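You operate a simulated robot arm through the tools that you are given. There is no shell and no other tool. Be economical: measure what you need, move in short steps, check, and stop when the job is done.

You run a simulated robot arm. Do the job below in one go: nothing can be reset, and whatever is moved stays where it is left.

Task
Swap the yellow-band stake for the purple-band one; sliding stop to 35.
Fine: park the yellow one in the free hole beside the cradle first; free the red clamp for the stop and tighten it again.

The check looks at the end state, three seconds after you hand in, the way a careful person would. Anything else that was tipped, shoved, dropped, spilled or broken makes it a failure.

Robot
A 7-joint arm with a three-finger gripper, on a carriage that runs on a rail from [304, 0] to [-2176, 1] (x, y) and turns from -156 to 176 degrees about z. Base frame: it is fixed where the carriage stands at the start and does not move with it; the origin is on the floor, on the carriage's upright axis, x ahead of it, y to its left, z up. Readings come in mm, degrees, newtons and seconds.
With the tool pointing down near the work surface it reaches from about 200 to 720 mm from the robot's upright axis, wherever it stands. Its first joint turns from -115.0 to 115.0 degrees. Places, roughly: black arm latch [2400, 700, 900]; black clamp [2000, -4800, 700]; black collar [2000, -4800, 700]; blue bearing knob [2300, -4100, 1000]; blue clamp [2000, -4800, 1300]; blue collar [2000, -4800, 1300]; blue crank [3500, 800, 600]; far white plate [1500, 600, 900]; green bearing knob [2300, -2100, 1000]; green clamp [1900, 800, 1100]; green collar [1900, 800, 1000]; green crank [3900, 800, 600]; green valve lever [2900, 800, 600]; grey brake lever [3700, 800, 700]; grey clamp [3700, -4800, 900]; grey collar [3700, -4800, 800]. Payload 2.69 kg.
The tool frame sits at the grasp point between the pads (the TCP): z along the fingers, y along the line on which they close. The tips reach 30 mm beyond it. The gripper opens to 128 mm. The gripper's body begins 117 mm behind the TCP.
Orientation is that of the tool frame in the base frame, as [roll, pitch, yaw] about the fixed x, y, z axes, in that order (R = Rz(yaw) Ry(pitch) Rx(roll)). With the fingers straight down and closing along the base's y, the tool's x points along the base's -x, its y along +y and its z along -z.

Tools
- The arm moves only by the tool arm_command. Its argument "increments" is a list of rows, each an object of numbers (a shift or turn left out is 0, a gripper value left out holds the last): "dx", "dy", "dz": the shift along the tool's x, y, z in units of 150 mm (1.0 is 150 mm); "ax", "ay", "az": the turn, a rotation vector about the tool's x, y, z in units of 45 degrees (1.0 is 45 degrees); "fingers": the opening, from 0 (shut) to 1 (fully open). In form: [{"dx": .., "dy": .., "dz": .., "ax": .., "ay": .., "az": .., "fingers": ..}, ...]. A call has 1 to 8 rows; each row is the pose to reach, as a shift and turn from the pose commanded when the call began, along the tool's axes at that moment. A call with a number of a shift or a turn outside -1 to 1 is refused whole. Each row takes 0.2 s and may step no farther than 50 mm and 8.6 degrees from the row before; otherwise, or with a gripper value out of range, the whole call is refused. Where a pose cannot be reached the arm comes as near as it can. A force on the tool above 40 N (or 10 N above the force at the start of the call, whichever is more), or a blocked arm, ends the call early, and 0.2 s more pass. Each finger halts on what it meets, pressing with about 42 N; the grip force reading is that of the motor and also rises with nothing between the fingers. The clock runs only during rows and for 0.2 s after the last one: add rows that repeat a pose to give the fingers time. The reply holds the time, the measured pose of the TCP, the force on the tool along the base axes, the opening and the grip force, in the units named above and with some noise, with the torque about the TCP (base axes, N m) and any sound that the robot's microphone picked up, and new pictures: "views" is both (left out), scene, wrist or none.
- Cameras (640 x 400 px; columns grow to the right, rows downward): "scene" is now at [20.6, 196.1, 1328.2]; the picture's right is [0.31, -0.95, 0.00], its down [-0.58, -0.19, -0.79] and it looks along [0.75, 0.25, -0.61] (base axes); focal length 293 px, centre (320, 200). "wrist" rides on the gripper at [59, 54, -131] in the tool frame; the picture's right is [-0.68, 0.74, 0.00], its down [-0.62, -0.57, -0.55] and it looks along [-0.40, -0.37, 0.84] (tool axes); focal length 234 px, centre (320, 200). There is no depth. A picture from a camera that has moved, and an enlarged one, comes with that camera's place and axes in the base frame and with its lens.
- slide_trunk(by): slides the trunk up (or, below 0, down) by that many mm; the arm and the scene camera ride with it, the base frame stays. It gives what a move gives, with no picture.
- base_move(legs): drives the robot by 1 to 6 legs, each [ahead, left, turn to the left] in mm, mm and degrees, along the robot's own axes; the way and the turn of a leg run together, so that a leg with both is an arc; at most 1500 mm and 180 degrees a leg. The arm and the cameras ride along, it lands a little off, and it stops where it bumps. It keeps to its track: a leg is cut to what the track allows. It gives what a move gives, and a new picture of the scene camera.
- aim_head(pan, tilt): turns the head with the scene camera to pan (to the left, within 155 degrees either way) and tilt (down, from -29 to 69), counted from straight ahead of the robot. It gives what a move gives, and a new picture of the scene camera.
- inspect(camera, box): a new picture of the part [left, top, right, bottom] of that camera's present view, enlarged. No time passes.
- job_done(): hands the job in; it is judged then, once.

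Work in short steps. Places have to be worked out from the pictures, the camera data and where the tool is seen: move nearer, look again, correct. Check each grasp and each placing, and mend what went wrong. You have 120 turns and 260 pictures in all, those below and enlarged ones among them. Open the gripper and draw the arm clear of the work before you hand the job in, unless the task says otherwise; then end with one line.

The tools are called after ">>>" as a command line: name --argument value ..., lists and objects as JSON in quotes. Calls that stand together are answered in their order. arm_command: Moves the arm, as the interface text tells. Its arguments: {"type":"object","properties":{"increments":{"type":"array","items":{"type":"object","properties":{"dx":{"type":"number"},"dy":{"type":"number"},"dz":{"type":"number"},"ax":{"type":"number"},"ay":{"type":"number"},"az":{"type":"number"},"fingers":{"type":"number"}}}},"views":{"type":"string","enum":["both","scene","wrist","none"]}},"required":["increments"]} The other tools are called the same way: slide_trunk (by) slides the trunk up or down; base_move (legs) drives the base; aim_head (pan, tilt) turns the head that bears the scene camera; inspect (camera, box) takes an enlarged picture of a part of a camera's view; job_done () hands the job in.

At the start:

```text
time: 0.0
tcp_pos: [459.5, 132.5, 987.4]
tool_rot: [179.9, 0.0, 179.9]
wrist_force: [0.6, 0.7, -0.3]
wrist_torque: [0.01, 0.01, 0.0]
opening: 127.9
gripper_force: 0.0
trunk travel left (down, up): [-475.0, 515.0]
robot x, y, heading: [-3.2, 2.6, 0.1]
head pan, tilt: [18.2, 37.7]
```

scene: 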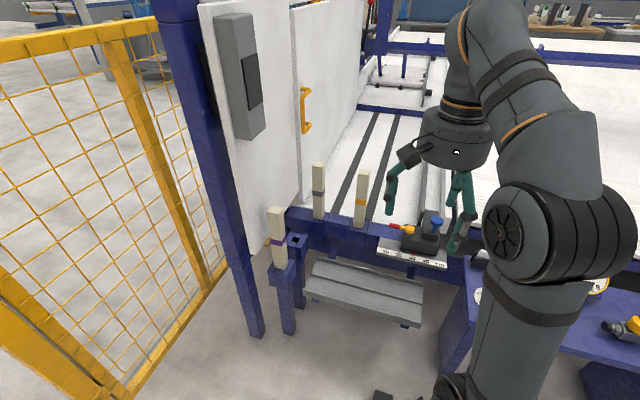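
wrist: 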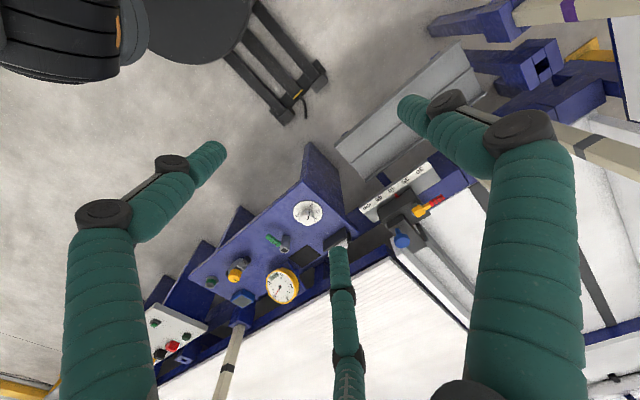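

I see three stakes (grey, yellow, purple band), a cradle with an empty hole and a stop with blue and red/yellow knobs over a scale. I'll enlarge the relevant parts.

>>> inspect --camera "scene" --box '[220, 140, 400, 340]'

>>> inspect --camera "scene" --box '[360, 190, 480, 280]'

>>> inspect --camera "wrist" --box '[340, 140, 480, 260]'

```text
2.00 times, centred on (310, 240) of scene
camera zoom: at [20.6, 196.1, 1328.2], right [0.31, -0.95, 0.0], down [-0.58, -0.19, -0.79], along [0.75, 0.25, -0.61], focal length 586 px, centre (340, 120)
```

zoom: 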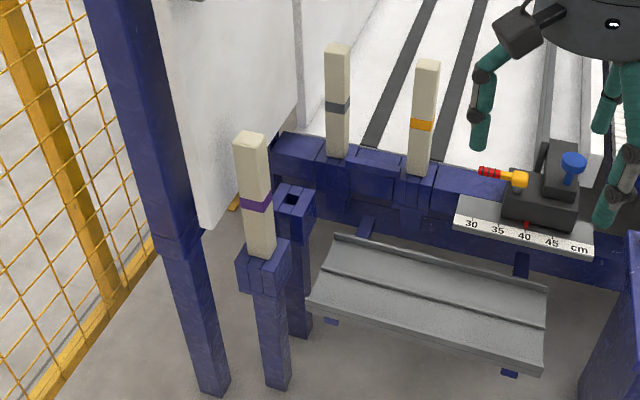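

```text
4.44 times, centred on (420, 235) of scene
camera zoom: at [20.6, 196.1, 1328.2], right [0.31, -0.95, 0.0], down [-0.58, -0.19, -0.79], along [0.75, 0.25, -0.61], focal length 1303 px, centre (-124, 44)
```

zoom: 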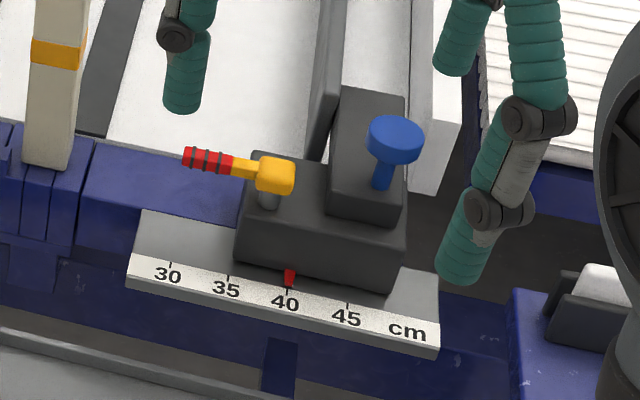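

```text
3.33 times, centred on (410, 200) of wrist
camera zoom: at [401.0, 185.6, 1117.0], right [0.68, 0.74, 0.0], down [0.61, -0.57, 0.55], along [0.4, -0.37, -0.84], focal length 781 px, centre (20, 200)
```

zoom: 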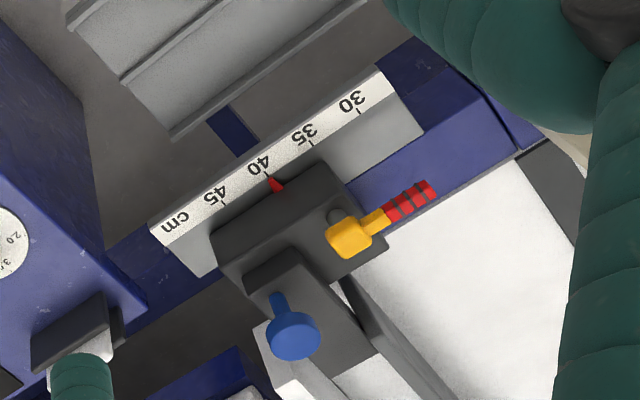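

Estimates: pointer about [855, 100, 485], reading ~40; yellow stake ~(897, 322), free hole ~(720, 523), purple stake ~(586, 523), with tops near z 790. I drive ahead to bring all of it within reach.

>>> base_move --legs '[[290, 0, 0]]'

```text
time: 2.0
tcp_pos: [743.3, 131.7, 987.3]
tool_rot: [179.9, 0.0, 179.9]
wrist_force: [1.1, 0.0, 0.3]
wrist_torque: [-0.01, 0.05, 0.01]
opening: 128.0
gripper_force: 0.1
trunk travel left (down, up): [-475.0, 515.0]
robot x, y, heading: [282.4, -1.4, 0.1]
head pan, tilt: [18.2, 37.7]
camera scene: at [304.8, 196.0, 1328.2], right [0.31, -0.95, 0.0], down [-0.58, -0.19, -0.79], along [0.75, 0.25, -0.61], focal length 293 px, centre (320, 200)
```

scene: 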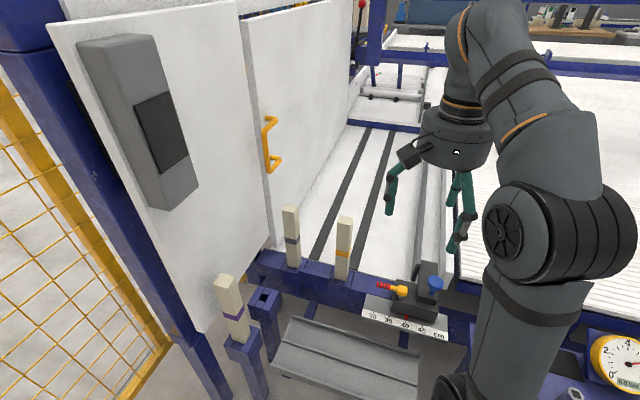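

I'll take enlargements from here for triangulation.

>>> inspect --camera "scene" --box '[200, 190, 380, 400]'

>>> inspect --camera "scene" --box '[330, 230, 470, 350]'

>>> arm_command --increments '[{"fingers": 1}]' --views "wrist"

```text
1.90 times, centred on (290, 295) of scene
camera zoom: at [304.8, 196.0, 1328.2], right [0.31, -0.95, 0.0], down [-0.58, -0.19, -0.79], along [0.75, 0.25, -0.61], focal length 558 px, centre (377, 19)
```

zoom: 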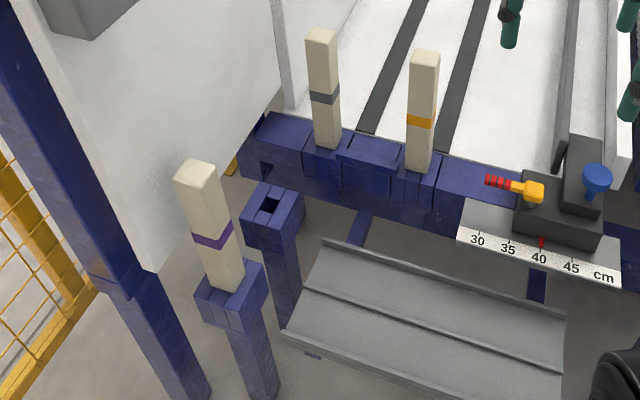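

```text
3.33 times, centred on (400, 290) of scene
camera zoom: at [304.8, 196.0, 1328.2], right [0.31, -0.95, 0.0], down [-0.58, -0.19, -0.79], along [0.75, 0.25, -0.61], focal length 977 px, centre (53, -100)
```

zoom: 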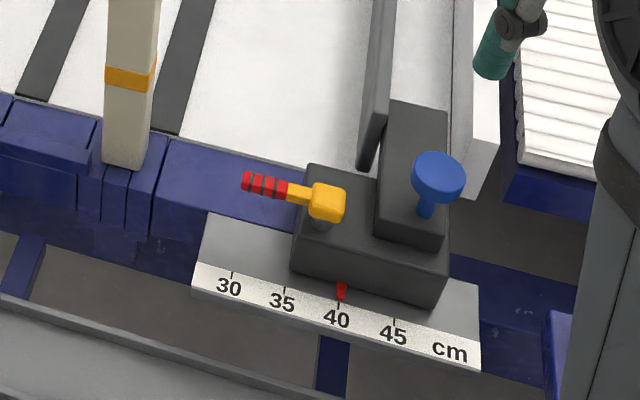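

```text
time: 2.4
tcp_pos: [741.8, 133.2, 987.0]
tool_rot: [179.9, 0.0, 179.8]
wrist_force: [0.1, 0.3, 0.0]
wrist_torque: [0.0, 0.0, -0.01]
opening: 128.1
gripper_force: 0.1
trunk travel left (down, up): [-475.0, 515.0]
robot x, y, heading: [284.4, 0.4, 0.1]
head pan, tilt: [18.2, 37.7]
camera wrist: at [684.8, 185.3, 1117.0], right [0.68, 0.73, 0.0], down [0.61, -0.57, 0.55], along [0.4, -0.37, -0.84], focal length 234 px, centre (320, 200)
```

wrist: 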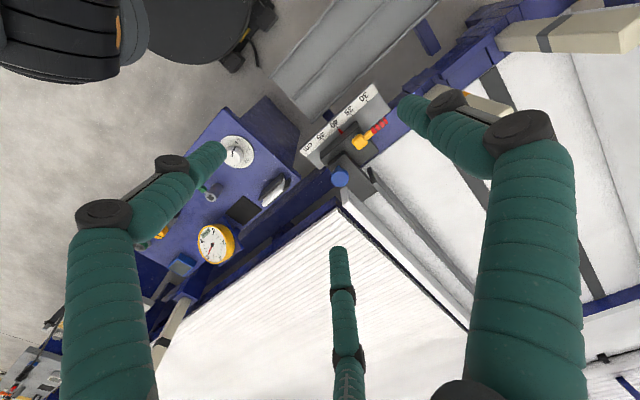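

Refined: yellow stake ≈ (945, 330), base z 484, top 740; purple ≈ (656, 554); free hole ≈ (791, 553, 470). I plan to grip along x with the tool leaning toward +y, so I first yaw the tool 90° high up.

>>> arm_command --increments '[{"az": 0.18, "dz": 0.08}, {"az": 0.36, "dz": 0.16}, {"az": 0.54, "dz": 0.24}, {"az": 0.72, "dz": 0.32}, {"az": 0.9, "dz": 0.4}, {"az": 1.08, "dz": 0.48}, {"az": 1.26, "dz": 0.56}, {"az": 1.44, "dz": 0.64}]' --views "none"

>>> arm_command --increments '[{"az": 0.19}, {"az": 0.38}, {"az": 0.56}, {"az": 0.56}]'

```text
refused: 1.08 is not a number from -1 to 1
```

```text
time: 3.4
tcp_pos: [742.8, 131.2, 987.9]
tool_rot: [179.8, 0.1, 154.4]
wrist_force: [-0.6, 0.3, 0.2]
wrist_torque: [0.01, 0.02, -0.02]
opening: 128.1
gripper_force: 0.1
trunk travel left (down, up): [-475.0, 515.0]
robot x, y, heading: [280.9, -3.1, 0.0]
head pan, tilt: [18.2, 37.7]
camera scene: at [304.3, 195.9, 1328.2], right [0.31, -0.95, 0.0], down [-0.58, -0.19, -0.79], along [0.75, 0.25, -0.61], focal length 293 px, centre (320, 200)
camera wrist: at [713.1, 205.2, 1117.0], right [0.93, 0.38, 0.0], down [0.31, -0.78, 0.55], along [0.21, -0.51, -0.84], focal length 234 px, centre (320, 200)
```

scene: 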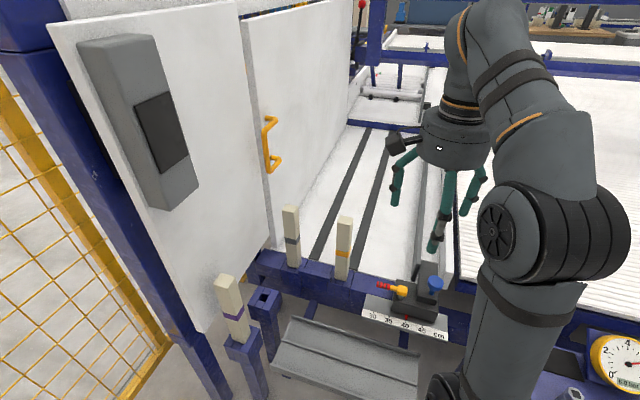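
wrist: 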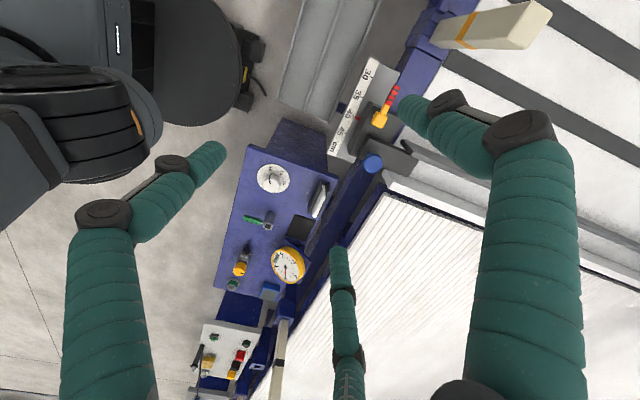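

The hand shows three visible fingers although it is described as two-finger, so I'll see how they close before planning the grasp.

>>> arm_command --increments '[{"az": 0.18, "fingers": 0.3}, {"az": 0.36}, {"az": 0.54}, {"az": 0.72}, {"az": 0.9}, {"az": 0.9}, {"az": 0.9}]'

```text
time: 5.0
tcp_pos: [742.5, 133.8, 987.3]
tool_rot: [179.9, -0.1, 114.2]
wrist_force: [0.7, 0.6, 0.2]
wrist_torque: [0.0, 0.01, 0.0]
opening: 38.8
gripper_force: 0.1
trunk travel left (down, up): [-475.0, 515.0]
robot x, y, heading: [285.6, 3.1, -0.1]
head pan, tilt: [18.2, 37.7]
camera scene: at [304.3, 195.9, 1328.2], right [0.31, -0.95, 0.0], down [-0.58, -0.19, -0.79], along [0.75, 0.25, -0.61], focal length 293 px, centre (320, 200)
camera wrist: at [768.4, 207.6, 1117.4], right [0.95, -0.32, 0.0], down [-0.26, -0.79, 0.55], along [-0.17, -0.52, -0.84], focal length 234 px, centre (320, 200)
```

scene: 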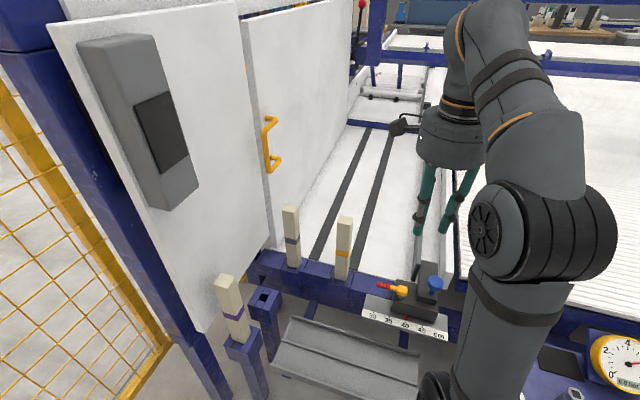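
wrist: 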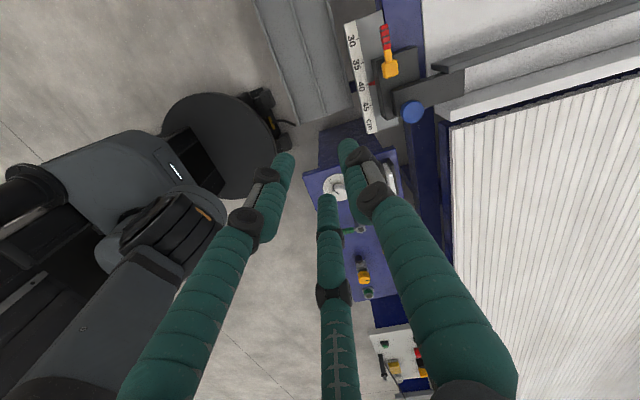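

The three jaws close concentrically (single jaw on +y, pair on −y). Finish the yaw to 90°, and start leaning toward +y.

>>> arm_command --increments '[{"az": 0.18, "fingers": 0.6}, {"az": 0.36}, {"az": 0.54}, {"az": 0.54}]' --views "none"

>>> arm_command --increments '[{"ay": 0.17}, {"ay": 0.34}, {"ay": 0.51}, {"ay": 0.68}, {"ay": 0.85}, {"ay": 0.85}]'

```text
time: 6.0
tcp_pos: [742.9, 131.7, 987.0]
tool_rot: [-180.0, -0.1, 89.8]
wrist_force: [0.1, 0.6, -0.8]
wrist_torque: [0.02, 0.0, -0.03]
opening: 77.1
gripper_force: 0.1
trunk travel left (down, up): [-475.0, 515.0]
robot x, y, heading: [283.1, 2.6, -0.0]
head pan, tilt: [18.2, 37.7]
```

```text
time: 7.4
tcp_pos: [742.8, 131.6, 987.0]
tool_rot: [179.9, -38.5, 89.8]
wrist_force: [-0.6, 0.5, 0.2]
wrist_torque: [-0.03, 0.02, 0.02]
opening: 76.8
gripper_force: 0.1
trunk travel left (down, up): [-475.0, 515.0]
robot x, y, heading: [285.8, 2.7, 0.2]
head pan, tilt: [18.2, 37.7]
camera scene: at [304.3, 195.8, 1328.3], right [0.31, -0.95, 0.0], down [-0.58, -0.19, -0.79], along [0.75, 0.25, -0.61], focal length 293 px, centre (320, 200)
camera wrist: at [796.5, 95.8, 1125.0], right [0.74, -0.53, -0.42], down [-0.57, -0.82, 0.05], along [-0.37, 0.2, -0.91], focal length 234 px, centre (320, 200)
```

scene: 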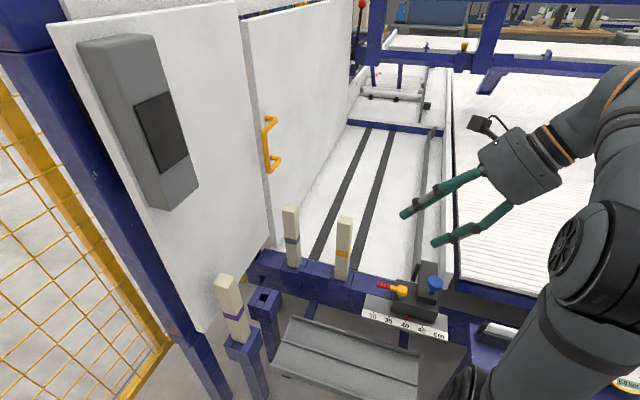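
wrist: 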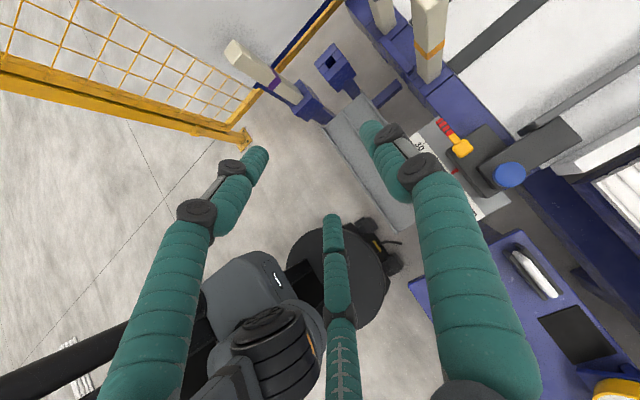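

Good wide view; I enlarge the wrist picture to triangulate the stakes and hole.

>>> inspect --camera "wrist" --box '[220, 0, 480, 160]'

>>> inspect --camera "wrist" --box '[400, 80, 540, 220]'

```text
2.46 times, centred on (350, 80) of wrist
camera zoom: at [796.5, 95.8, 1125.0], right [0.74, -0.53, -0.42], down [-0.57, -0.82, 0.05], along [-0.37, 0.2, -0.91], focal length 576 px, centre (246, 495)
```

zoom: 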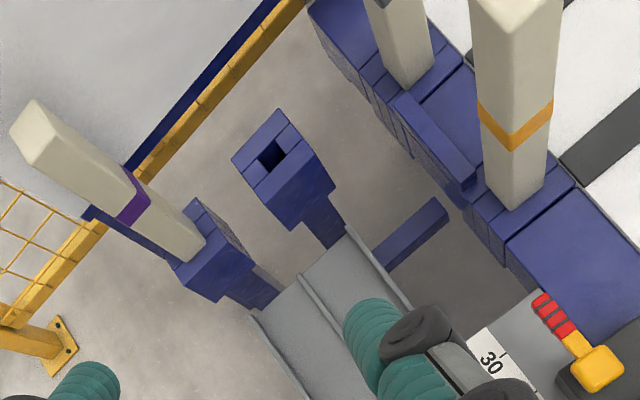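

```text
2.86 times, centred on (470, 150) of wrist
camera zoom: at [796.5, 95.8, 1125.0], right [0.74, -0.53, -0.42], down [-0.57, -0.82, 0.05], along [-0.37, 0.2, -0.91], focal length 669 px, centre (-109, 343)
```

zoom: 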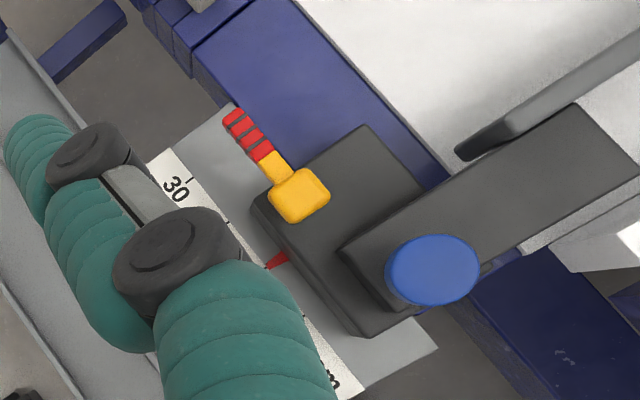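

Cross-checks agree: yellow ≈ (955, 325), purple ≈ (657, 553), hole ≈ (793, 553, 467), stakes ≈ 40 mm square, tops ≈ 738. Use the last 20 mm of rail and then move toward the yellow stake in steps.

>>> base_move --legs '[[20, 0, 0]]'

>>> arm_command --increments '[{"dx": -0.08, "dy": 0.21, "dz": 0.23, "fingers": 0.8}, {"dx": -0.16, "dy": 0.42, "dz": 0.46}, {"dx": -0.25, "dy": 0.64, "dz": 0.68}, {"dx": -0.25, "dy": 0.64, "dz": 0.68}]'

```text
time: 8.2
tcp_pos: [761.5, 133.4, 987.4]
tool_rot: [-179.9, -38.5, 89.9]
wrist_force: [0.0, 0.7, 0.3]
wrist_torque: [-0.01, 0.0, 0.02]
opening: 76.7
gripper_force: 0.1
trunk travel left (down, up): [-475.0, 515.0]
robot x, y, heading: [302.6, -3.6, 0.1]
head pan, tilt: [18.2, 37.7]
camera scene: at [322.0, 195.9, 1328.2], right [0.31, -0.95, 0.0], down [-0.58, -0.19, -0.79], along [0.75, 0.25, -0.61], focal length 293 px, centre (320, 200)
```

scene: 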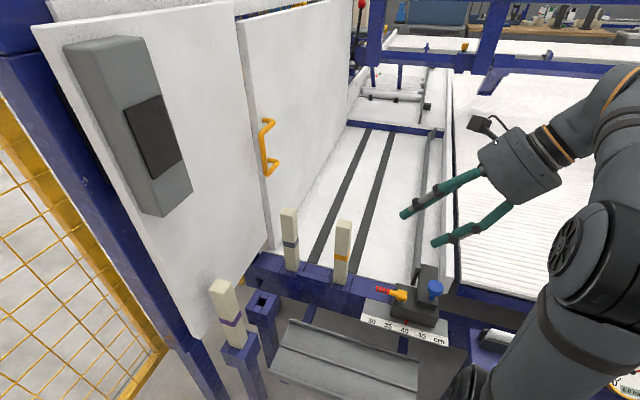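

```text
time: 9.2
tcp_pos: [854.6, 166.2, 884.1]
tool_rot: [179.9, -38.4, 90.0]
wrist_force: [-0.5, -0.5, -0.2]
wrist_torque: [-0.01, 0.0, 0.01]
opening: 102.3
gripper_force: 0.1
trunk travel left (down, up): [-475.0, 515.0]
robot x, y, heading: [303.8, -0.5, -0.1]
head pan, tilt: [18.2, 37.7]
camera scene: at [321.5, 196.0, 1328.2], right [0.31, -0.95, 0.0], down [-0.58, -0.19, -0.79], along [0.75, 0.25, -0.61], focal length 293 px, centre (320, 200)
camera wrist: at [907.6, 129.4, 1020.6], right [0.74, -0.53, -0.42], down [-0.57, -0.82, 0.05], along [-0.37, 0.2, -0.91], focal length 234 px, centre (320, 200)
```

scene: 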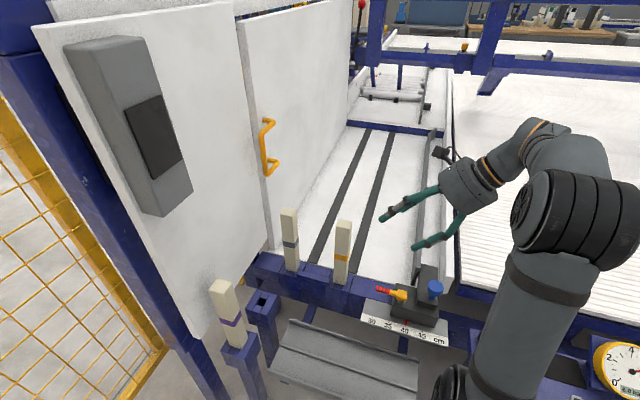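
wrist: 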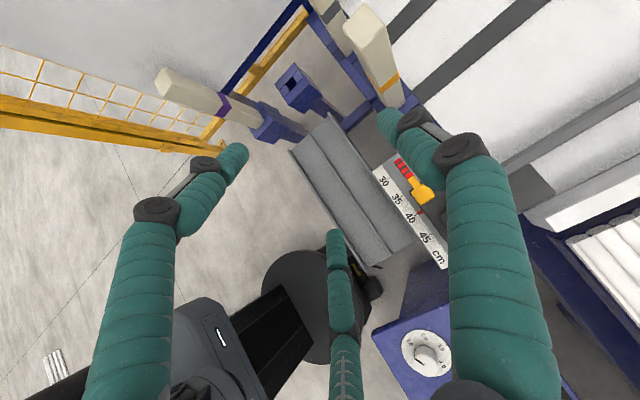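

Yellow top reads ≈ (960, 324, 738). Continue down and across to (957, 195, 740).

>>> arm_command --increments '[{"dx": -0.11, "dy": 0.17, "dz": 0.22}, {"dx": -0.22, "dy": 0.34, "dz": 0.44}, {"dx": -0.33, "dy": 0.51, "dz": 0.66}, {"dx": -0.445, "dy": 0.68, "dz": 0.873}, {"dx": -0.445, "dy": 0.68, "dz": 0.873}]'

```text
time: 10.4
tcp_pos: [954.0, 193.6, 740.4]
tool_rot: [179.9, -38.3, 90.0]
wrist_force: [0.2, -1.1, 0.7]
wrist_torque: [0.0, 0.0, 0.03]
opening: 102.4
gripper_force: 0.1
trunk travel left (down, up): [-475.0, 515.0]
robot x, y, heading: [302.7, -0.5, 0.2]
head pan, tilt: [18.2, 37.7]
camera scene: at [321.5, 195.9, 1328.3], right [0.31, -0.95, 0.0], down [-0.58, -0.19, -0.79], along [0.75, 0.25, -0.61], focal length 293 px, centre (320, 200)
camera wrist: at [1008.6, 158.1, 878.1], right [0.74, -0.53, -0.42], down [-0.57, -0.82, 0.05], along [-0.37, 0.2, -0.91], focal length 234 px, centre (320, 200)
```

scene: 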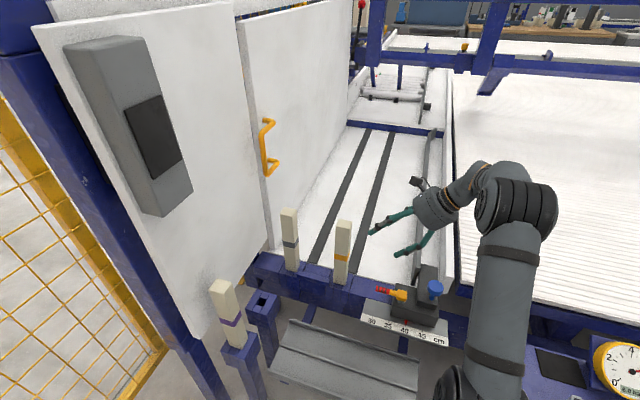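
wrist: 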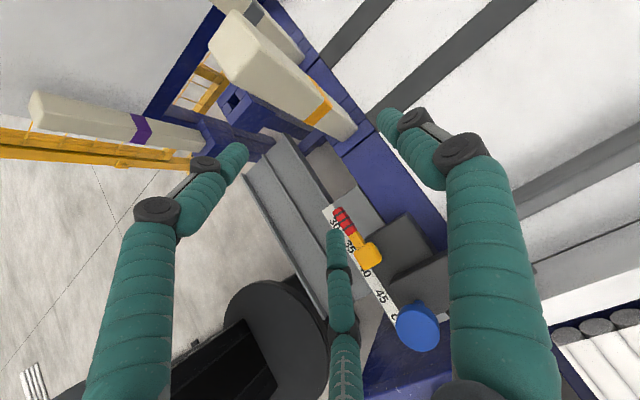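

Stake x ≈ 957. Lower to z 665 then slide +y part way so the jaws straddle the stake, and check.

>>> arm_command --increments '[{"dx": -0.155, "dy": 0.01, "dz": 0.196}, {"dx": -0.31, "dy": 0.02, "dz": 0.392}, {"dx": -0.14, "dy": 0.02, "dz": 0.527}, {"dx": 0.03, "dy": 0.02, "dz": 0.66}, {"dx": 0.03, "dy": 0.02, "dz": 0.66}]'

```text
time: 11.6
tcp_pos: [961.7, 259.6, 664.7]
tool_rot: [179.9, -38.4, 89.9]
wrist_force: [0.8, 0.6, 0.9]
wrist_torque: [0.0, 0.0, -0.01]
opening: 102.8
gripper_force: 0.1
trunk travel left (down, up): [-475.0, 515.0]
robot x, y, heading: [295.3, -3.8, -0.1]
head pan, tilt: [18.2, 37.7]
camera scene: at [321.5, 196.0, 1328.2], right [0.31, -0.95, 0.0], down [-0.58, -0.19, -0.79], along [0.75, 0.25, -0.61], focal length 293 px, centre (320, 200)
camera wrist: at [1015.1, 223.7, 802.4], right [0.74, -0.53, -0.42], down [-0.57, -0.82, 0.05], along [-0.37, 0.2, -0.91], focal length 234 px, centre (320, 200)
```

scene: 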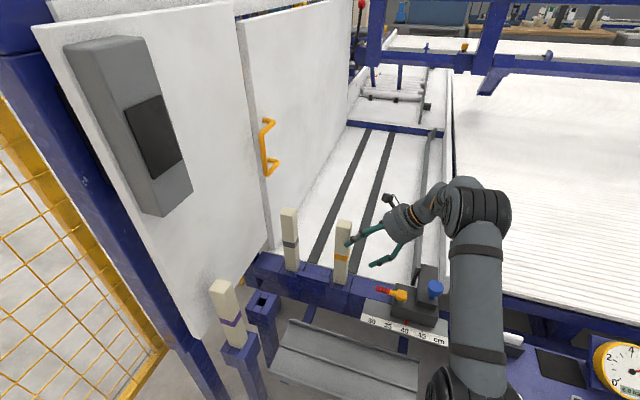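
wrist: 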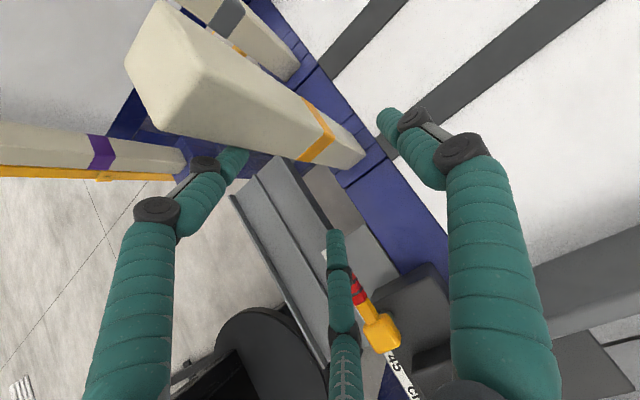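

The jaws have margin, but I open fully for more and shift −5 mm in x while sliding the last 65 mm in +y.

>>> arm_command --increments '[{"dx": 0, "dy": -0.03, "dz": 0, "fingers": 1}, {"dx": 0, "dy": -0.03, "dz": 0}, {"dx": 0.17, "dy": -0.03, "dz": 0.135}, {"dx": 0.34, "dy": -0.03, "dz": 0.27}, {"dx": 0.34, "dy": -0.03, "dz": 0.27}]'

```text
time: 12.8
tcp_pos: [958.0, 323.3, 662.8]
tool_rot: [179.9, -38.4, 90.0]
wrist_force: [0.6, 0.7, 1.1]
wrist_torque: [0.01, 0.01, -0.03]
opening: 128.2
gripper_force: 0.1
trunk travel left (down, up): [-475.0, 515.0]
robot x, y, heading: [303.9, 4.2, 0.3]
head pan, tilt: [18.2, 37.7]
camera scene: at [321.5, 196.0, 1328.2], right [0.31, -0.95, 0.0], down [-0.58, -0.19, -0.79], along [0.75, 0.25, -0.61], focal length 293 px, centre (320, 200)
camera wrist: at [1012.7, 287.8, 801.2], right [0.74, -0.53, -0.42], down [-0.57, -0.82, 0.05], along [-0.37, 0.2, -0.91], focal length 234 px, centre (320, 200)
```

scene: 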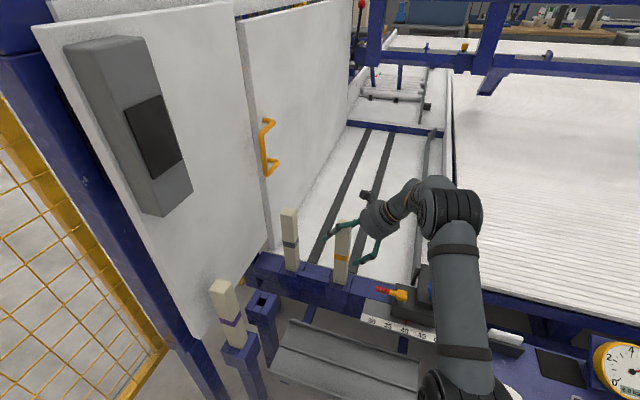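
wrist: 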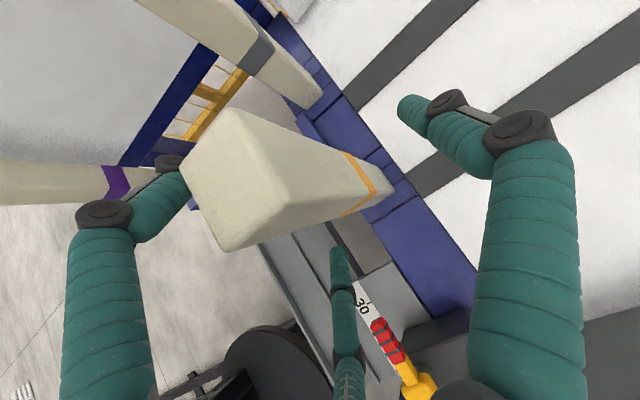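

The stake passes through the TCP within a few mm. Close the gripper gently in steps.

>>> arm_command --increments '[{"dx": 0.02, "fingers": 0.6}, {"dx": 0.02, "fingers": 0.4}, {"dx": 0.02, "fingers": 0.25}, {"dx": 0.02, "fingers": 0.1}, {"dx": 0.02, "fingers": 0.1}, {"dx": 0.02, "fingers": 0.1}, {"dx": 0.02, "fingers": 0.1}]'

```text
time: 14.4
tcp_pos: [957.1, 326.7, 665.3]
tool_rot: [-179.8, -38.2, 89.9]
wrist_force: [-6.3, -2.5, 0.1]
wrist_torque: [-0.24, 1.13, 0.03]
opening: 56.2
gripper_force: 29.1
trunk travel left (down, up): [-475.0, 515.0]
robot x, y, heading: [300.4, 1.1, 0.2]
head pan, tilt: [18.2, 37.7]
camera scene: at [321.2, 195.9, 1328.2], right [0.31, -0.95, 0.0], down [-0.58, -0.19, -0.79], along [0.75, 0.25, -0.61], focal length 293 px, centre (320, 200)
camera wrist: at [1011.9, 291.5, 802.6], right [0.73, -0.53, -0.42], down [-0.57, -0.82, 0.05], along [-0.37, 0.2, -0.91], focal length 234 px, centre (320, 200)
```

scene: 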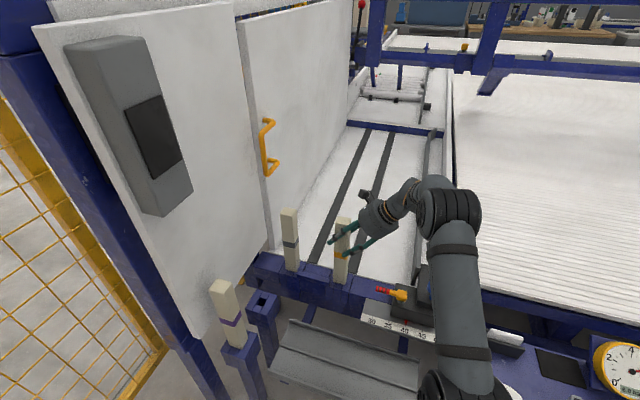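
wrist: 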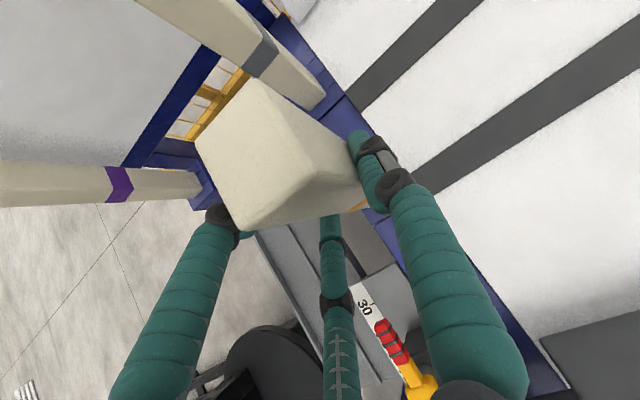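

Contact made with a slight x bias (−6 N). Shift −2 mm in x and let the fingers close fully.

>>> arm_command --increments '[{"dy": -0.013, "fingers": 0}, {"dy": -0.013, "fingers": 0}, {"dy": -0.013, "fingers": 0}, {"dy": -0.013, "fingers": 0}]'

>>> inspect --camera "wrist" --box '[180, 60, 440, 260]'

```text
time: 15.4
tcp_pos: [956.3, 328.2, 664.2]
tool_rot: [-179.7, -38.2, 89.8]
wrist_force: [-10.4, -1.5, -3.4]
wrist_torque: [-0.39, 1.98, -0.03]
opening: 55.1
gripper_force: 42.2
trunk travel left (down, up): [-475.0, 515.0]
robot x, y, heading: [303.5, 1.1, -0.1]
head pan, tilt: [18.2, 37.7]
camera scene: at [321.5, 196.2, 1328.2], right [0.31, -0.95, 0.0], down [-0.58, -0.19, -0.79], along [0.75, 0.25, -0.61], focal length 293 px, centre (320, 200)
camera wrist: at [1009.9, 291.4, 802.6], right [0.73, -0.53, -0.42], down [-0.57, -0.82, 0.05], along [-0.37, 0.2, -0.91], focal length 234 px, centre (320, 200)
```

scene: 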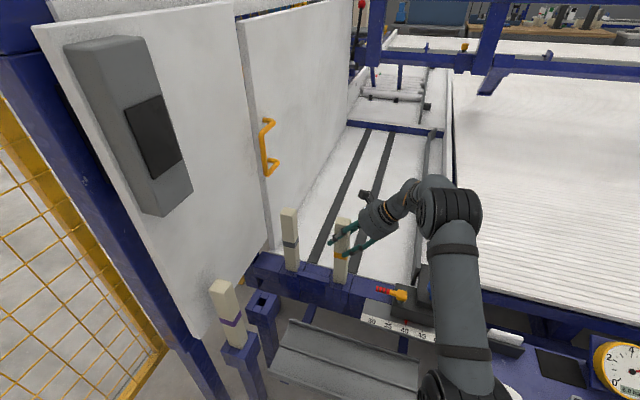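
wrist: 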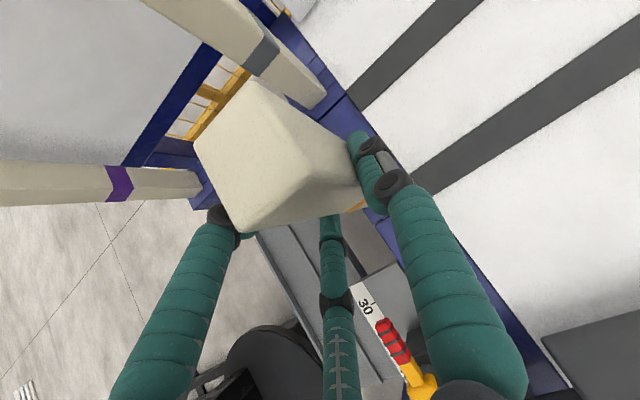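

```text
2.00 times, centred on (310, 160) of wrist
camera zoom: at [1009.9, 291.4, 802.6], right [0.73, -0.53, -0.42], down [-0.57, -0.82, 0.05], along [-0.37, 0.2, -0.91], focal length 468 px, centre (340, 280)
```

zoom: 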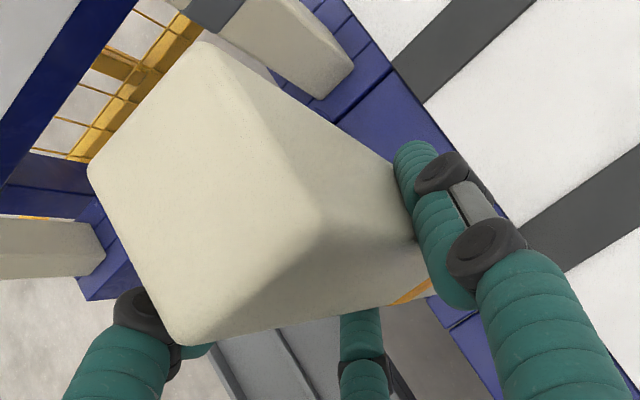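

Firm grip (42 N, 55 mm). The x bias grew with the −x shift, so I relieve by moving +5 mm.

>>> arm_command --increments '[{"dy": 0.017}, {"dy": 0.033}, {"dy": 0.033}]' --views "none"

```text
time: 16.2
tcp_pos: [957.4, 327.9, 665.6]
tool_rot: [-179.4, -38.2, 89.4]
wrist_force: [-19.1, -7.6, -2.8]
wrist_torque: [-1.41, 3.76, 0.05]
opening: 55.5
gripper_force: 42.2
trunk travel left (down, up): [-475.0, 515.0]
robot x, y, heading: [302.1, -1.2, -0.2]
head pan, tilt: [18.2, 37.7]
```

That was the wrong way; move back −9 mm.

>>> arm_command --increments '[{"dy": -0.03}, {"dy": -0.06}, {"dy": -0.06}]' --views "none"

```text
time: 17.0
tcp_pos: [952.7, 328.1, 667.3]
tool_rot: [179.7, -38.4, 90.0]
wrist_force: [-5.3, -2.0, -2.1]
wrist_torque: [-0.42, 1.1, 0.0]
opening: 54.6
gripper_force: 41.8
trunk travel left (down, up): [-475.0, 515.0]
robot x, y, heading: [298.9, -3.8, 0.0]
head pan, tilt: [18.2, 37.7]
```

Nearly neutral; nudge −2 mm and lift 40 mm.

>>> arm_command --increments '[{"dy": -0.015}, {"dx": 0.04, "dy": -0.015, "dz": -0.052}, {"dx": 0.083, "dy": -0.015, "dz": -0.105}, {"dx": 0.125, "dy": -0.015, "dz": -0.157}, {"dx": 0.166, "dy": -0.015, "dz": -0.209}, {"dx": 0.166, "dy": -0.015, "dz": -0.209}]'

```text
time: 18.4
tcp_pos: [951.7, 328.7, 706.9]
tool_rot: [179.9, -38.4, 90.0]
wrist_force: [0.3, -0.4, -2.9]
wrist_torque: [0.01, 0.01, -0.04]
opening: 54.0
gripper_force: 42.2
trunk travel left (down, up): [-475.0, 515.0]
robot x, y, heading: [305.6, 1.9, 0.1]
head pan, tilt: [18.2, 37.7]
camera scene: at [321.9, 196.1, 1328.2], right [0.31, -0.95, 0.0], down [-0.58, -0.19, -0.79], along [0.75, 0.25, -0.61], focal length 293 px, centre (320, 200)
camera wrist: at [1004.3, 291.7, 844.1], right [0.74, -0.53, -0.42], down [-0.57, -0.82, 0.05], along [-0.37, 0.2, -0.91], focal length 234 px, centre (320, 200)
```

scene: 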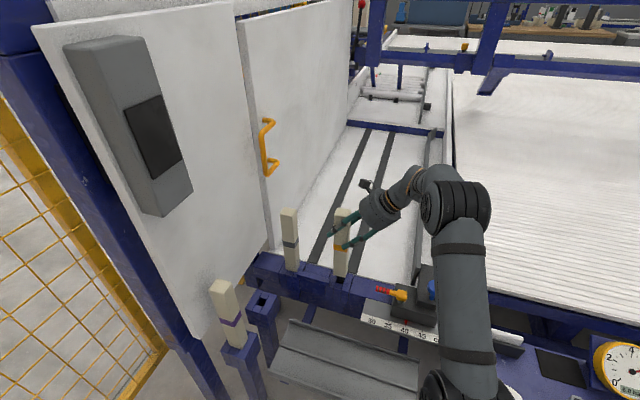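
wrist: 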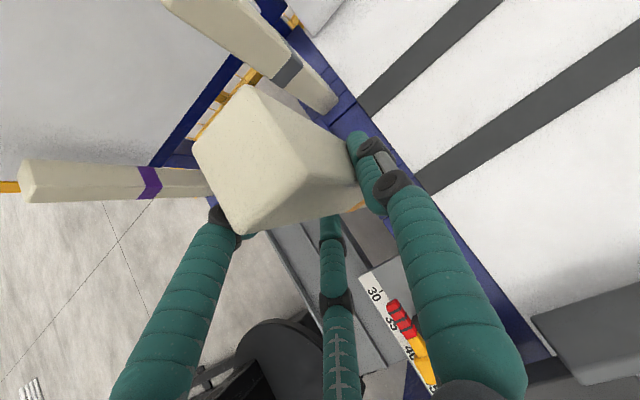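

It lifted cleanly with zero side force. I check the stake's foot.

>>> inspect --camera "scene" --box '[240, 190, 380, 310]'

```text
3.33 times, centred on (310, 250) of scene
camera zoom: at [321.9, 196.1, 1328.2], right [0.31, -0.95, 0.0], down [-0.58, -0.19, -0.79], along [0.75, 0.25, -0.61], focal length 977 px, centre (353, 33)
```

zoom: 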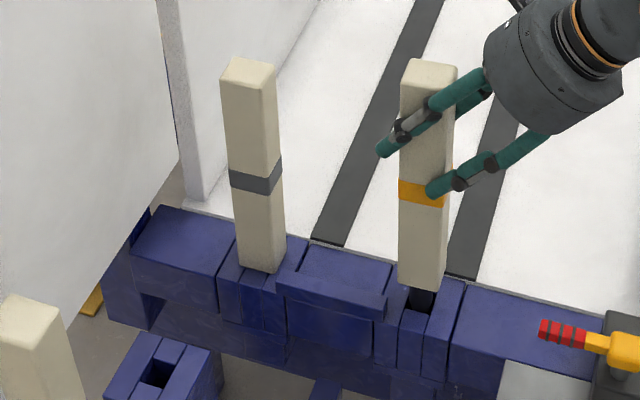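

The hole looks narrower than the stake, so there's probably a tenon. Lift 70 mm more and look at the foot.

>>> arm_command --increments '[{"dx": 0.1, "dz": -0.125}, {"dx": 0.2, "dz": -0.25}, {"dx": 0.29, "dz": -0.366}, {"dx": 0.29, "dz": -0.366}]' --views "none"

>>> inspect --camera "scene" --box '[240, 170, 380, 310]'

```text
time: 19.4
tcp_pos: [951.8, 328.6, 776.6]
tool_rot: [179.9, -38.3, 89.9]
wrist_force: [-0.4, 0.9, -3.5]
wrist_torque: [-0.02, 0.04, -0.03]
opening: 54.2
gripper_force: 41.7
trunk travel left (down, up): [-475.0, 515.0]
robot x, y, heading: [299.3, -2.1, 0.1]
head pan, tilt: [18.2, 37.7]
```

```text
2.86 times, centred on (310, 240) of scene
camera zoom: at [321.9, 196.1, 1328.2], right [0.31, -0.95, 0.0], down [-0.58, -0.19, -0.79], along [0.75, 0.25, -0.61], focal length 838 px, centre (349, 86)
```

zoom: 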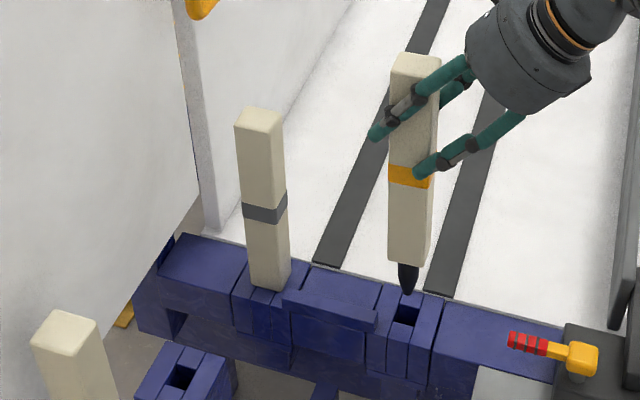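

The tapered tenon is clear of the socket, and seated TCP was (952, 328, 666). Carry the stake −x first, keeping away from the grey stake.

>>> arm_command --increments '[{"dy": -0.2}, {"dy": -0.45}, {"dy": -0.7}, {"dy": -0.9}, {"dy": -1.0}, {"dy": -1.0}]' --views "none"

>>> arm_command --increments '[{"dx": 0.15, "dz": 0.12, "dy": -0.02}, {"dx": 0.35, "dz": 0.28, "dy": -0.04}, {"dx": 0.55, "dz": 0.43, "dy": -0.06}, {"dx": 0.7, "dz": 0.555, "dy": -0.06}, {"dx": 0.78, "dz": 0.62, "dy": -0.06}, {"dx": 0.78, "dz": 0.62, "dy": -0.06}]'

```text
time: 20.8
tcp_pos: [798.9, 327.0, 776.8]
tool_rot: [-179.9, -38.4, 90.0]
wrist_force: [-0.2, -0.8, -3.0]
wrist_torque: [-0.02, 0.03, 0.02]
opening: 54.1
gripper_force: 42.6
trunk travel left (down, up): [-475.0, 515.0]
robot x, y, heading: [299.0, -1.6, -0.1]
head pan, tilt: [18.2, 37.7]
```

```text
time: 22.2
tcp_pos: [788.5, 476.8, 776.3]
tool_rot: [-180.0, -38.3, 90.0]
wrist_force: [0.2, -0.2, -2.8]
wrist_torque: [-0.02, 0.02, 0.01]
opening: 53.9
gripper_force: 42.1
trunk travel left (down, up): [-475.0, 515.0]
robot x, y, heading: [302.3, 2.4, 0.1]
head pan, tilt: [18.2, 37.7]
camera scene: at [321.8, 196.3, 1328.2], right [0.31, -0.95, 0.0], down [-0.58, -0.19, -0.79], along [0.75, 0.25, -0.61], focal length 293 px, centre (320, 200)
camera wrist: at [843.4, 441.5, 914.2], right [0.74, -0.53, -0.42], down [-0.57, -0.82, 0.05], along [-0.37, 0.2, -0.91], focal length 234 px, centre (320, 200)
```

scene: 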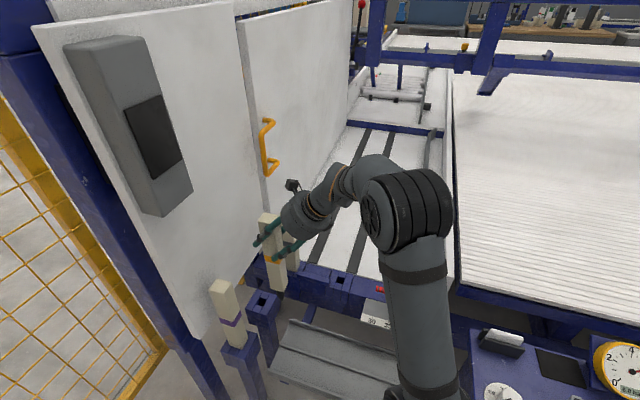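
wrist: 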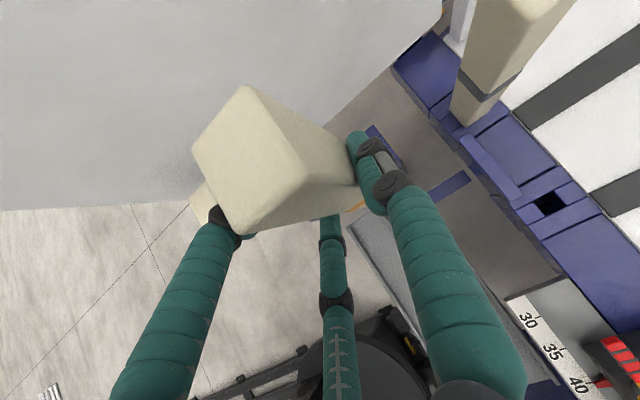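

Stake is high near the hole. Enlarge to compare tenon and hole.

>>> inspect --camera "scene" --box '[190, 190, 330, 360]'

```text
2.35 times, centred on (260, 275) of scene
camera zoom: at [321.8, 196.3, 1328.2], right [0.31, -0.95, 0.0], down [-0.58, -0.19, -0.79], along [0.75, 0.25, -0.61], focal length 690 px, centre (461, 24)
```

zoom: 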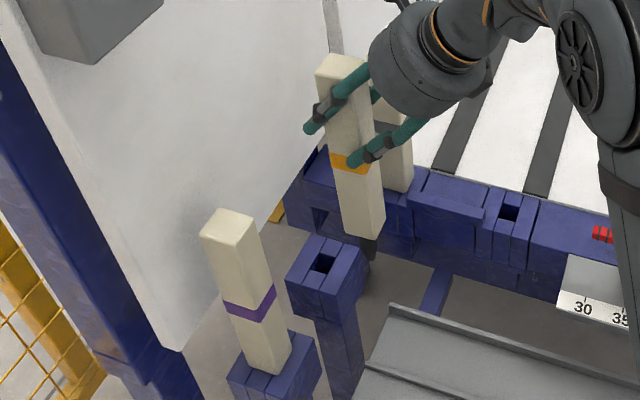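

Hole ≈ (794, 555, 468), so the TCP target is ≈ (790, 550); the white panel is at y ≈ 613, so jaws must stay under ~600. Move over the hole and lower until the tenon tip is just above it.

>>> arm_command --increments '[{"dx": 0.13, "dz": 0.1, "dy": 0.013}, {"dx": 0.26, "dz": 0.2, "dy": 0.013}, {"dx": 0.38, "dz": 0.3, "dy": 0.013}, {"dx": 0.25, "dz": 0.467, "dy": 0.013}, {"dx": 0.12, "dz": 0.63, "dy": 0.013}, {"dx": 0.12, "dz": 0.63, "dy": 0.013}]'

>>> inspect --camera "scene" --box '[200, 230, 300, 330]'

```text
time: 23.6
tcp_pos: [790.4, 549.6, 712.4]
tool_rot: [-179.7, -38.3, 89.7]
wrist_force: [-5.6, -1.1, -2.6]
wrist_torque: [-0.05, 1.26, 0.01]
opening: 54.1
gripper_force: 42.0
trunk travel left (down, up): [-475.0, 515.0]
robot x, y, heading: [299.4, 1.1, 0.2]
head pan, tilt: [18.2, 37.7]
camera scene: at [321.3, 196.2, 1328.2], right [0.31, -0.95, 0.0], down [-0.58, -0.19, -0.79], along [0.75, 0.25, -0.61], focal length 293 px, centre (320, 200)
camera wrist: at [844.7, 514.6, 849.1], right [0.73, -0.53, -0.42], down [-0.57, -0.82, 0.05], along [-0.37, 0.2, -0.91], focal length 234 px, centre (320, 200)
```

scene: 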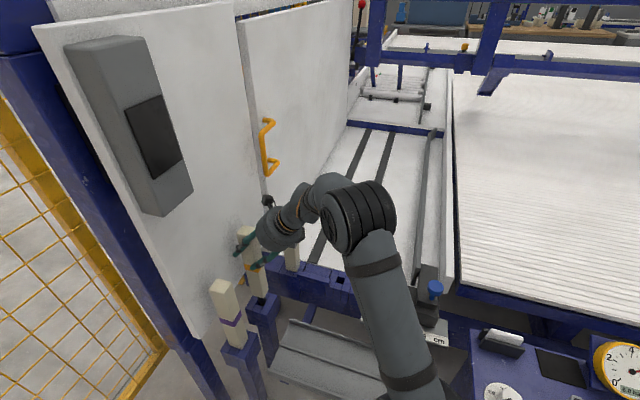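
wrist: 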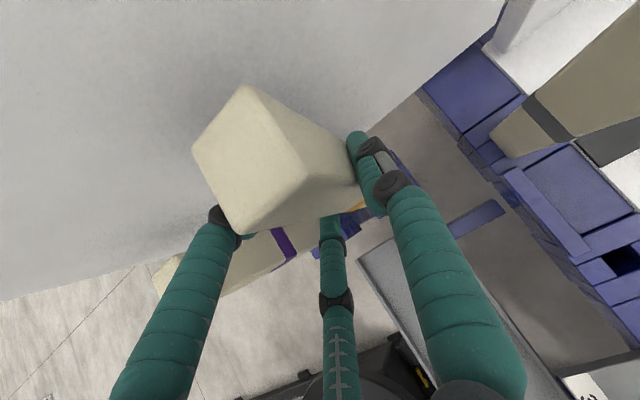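

```text
4.00 times, centred on (250, 280) of scene
camera zoom: at [321.3, 196.2, 1328.2], right [0.31, -0.95, 0.0], down [-0.58, -0.19, -0.79], along [0.75, 0.25, -0.61], focal length 1173 px, centre (600, -120)
```

zoom: 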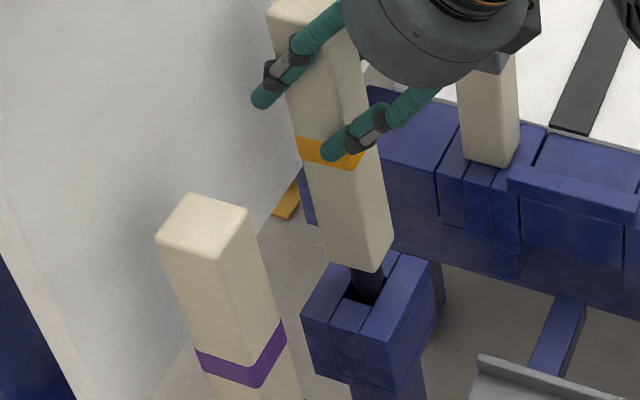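

The tenon tip has entered but presses the +x wall (−5.6 N at the tip). Shift −3 mm in x.

>>> arm_command --increments '[{"dy": -0.01}, {"dy": -0.02}, {"dy": -0.02}]' --views "none"

```text
time: 24.4
tcp_pos: [788.3, 550.9, 713.0]
tool_rot: [179.9, -38.4, 90.0]
wrist_force: [-2.6, 0.2, -3.1]
wrist_torque: [0.08, 0.6, -0.01]
opening: 53.9
gripper_force: 42.4
trunk travel left (down, up): [-475.0, 515.0]
robot x, y, heading: [301.9, -2.6, -0.3]
head pan, tilt: [18.2, 37.7]
```

Another −4 mm, then lower 15 mm.

>>> arm_command --increments '[{"dy": -0.015}, {"dy": -0.028}, {"dx": -0.02, "dy": -0.028, "dz": 0.026}, {"dx": -0.04, "dy": -0.028, "dz": 0.052}, {"dx": -0.062, "dy": -0.028, "dz": 0.078}, {"dx": -0.062, "dy": -0.028, "dz": 0.078}]' --views "none"

>>> inspect --camera "scene" --box '[200, 230, 300, 330]'

```text
time: 25.8
tcp_pos: [785.0, 551.4, 697.4]
tool_rot: [180.0, -38.4, 90.0]
wrist_force: [0.1, 5.0, -2.9]
wrist_torque: [0.85, -0.2, 0.02]
opening: 53.8
gripper_force: 42.2
trunk travel left (down, up): [-475.0, 515.0]
robot x, y, heading: [299.1, -0.4, -0.1]
head pan, tilt: [18.2, 37.7]
```

```text
4.00 times, centred on (250, 280) of scene
camera zoom: at [321.8, 196.5, 1328.1], right [0.31, -0.95, 0.0], down [-0.58, -0.19, -0.79], along [0.75, 0.25, -0.61], focal length 1173 px, centre (600, -120)
```

zoom: 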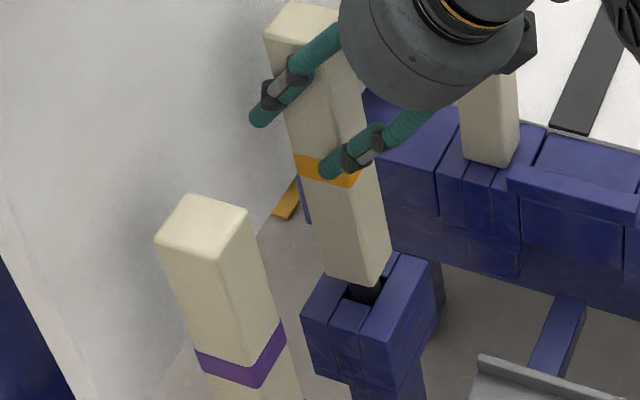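

x is neutral; y shows +5 N. Shift +3 mm in y and lower 15 mm more.

>>> arm_command --increments '[{"dx": 0.016, "dz": 0.012}, {"dx": 0.016, "dz": 0.012}, {"dx": -0.005, "dz": 0.038}, {"dx": -0.025, "dz": 0.064}, {"dx": -0.046, "dz": 0.09}, {"dx": -0.046, "dz": 0.09}]' --views "none"

```text
time: 27.2
tcp_pos: [785.8, 553.4, 682.5]
tool_rot: [179.9, -38.3, 89.9]
wrist_force: [0.9, -8.2, -1.8]
wrist_torque: [-1.71, -0.08, -0.08]
opening: 54.0
gripper_force: 42.0
trunk travel left (down, up): [-475.0, 515.0]
robot x, y, heading: [305.0, -1.3, 0.1]
head pan, tilt: [18.2, 37.7]
```

Now slightly the other way; back −1.5 mm in y and continue down 8 mm.

>>> arm_command --increments '[{"dx": -0.008, "dz": -0.006}, {"dx": -0.008, "dz": -0.006}, {"dx": -0.025, "dz": 0.015}, {"dx": -0.041, "dz": 0.036}, {"dx": -0.041, "dz": 0.036}]' --views "none"

```text
time: 28.4
tcp_pos: [786.1, 552.2, 675.7]
tool_rot: [-180.0, -38.4, 89.9]
wrist_force: [-0.2, -0.3, -3.6]
wrist_torque: [-0.01, 0.02, 0.02]
opening: 53.9
gripper_force: 41.3
trunk travel left (down, up): [-475.0, 515.0]
robot x, y, heading: [298.5, -1.5, -0.1]
head pan, tilt: [18.2, 37.7]
```

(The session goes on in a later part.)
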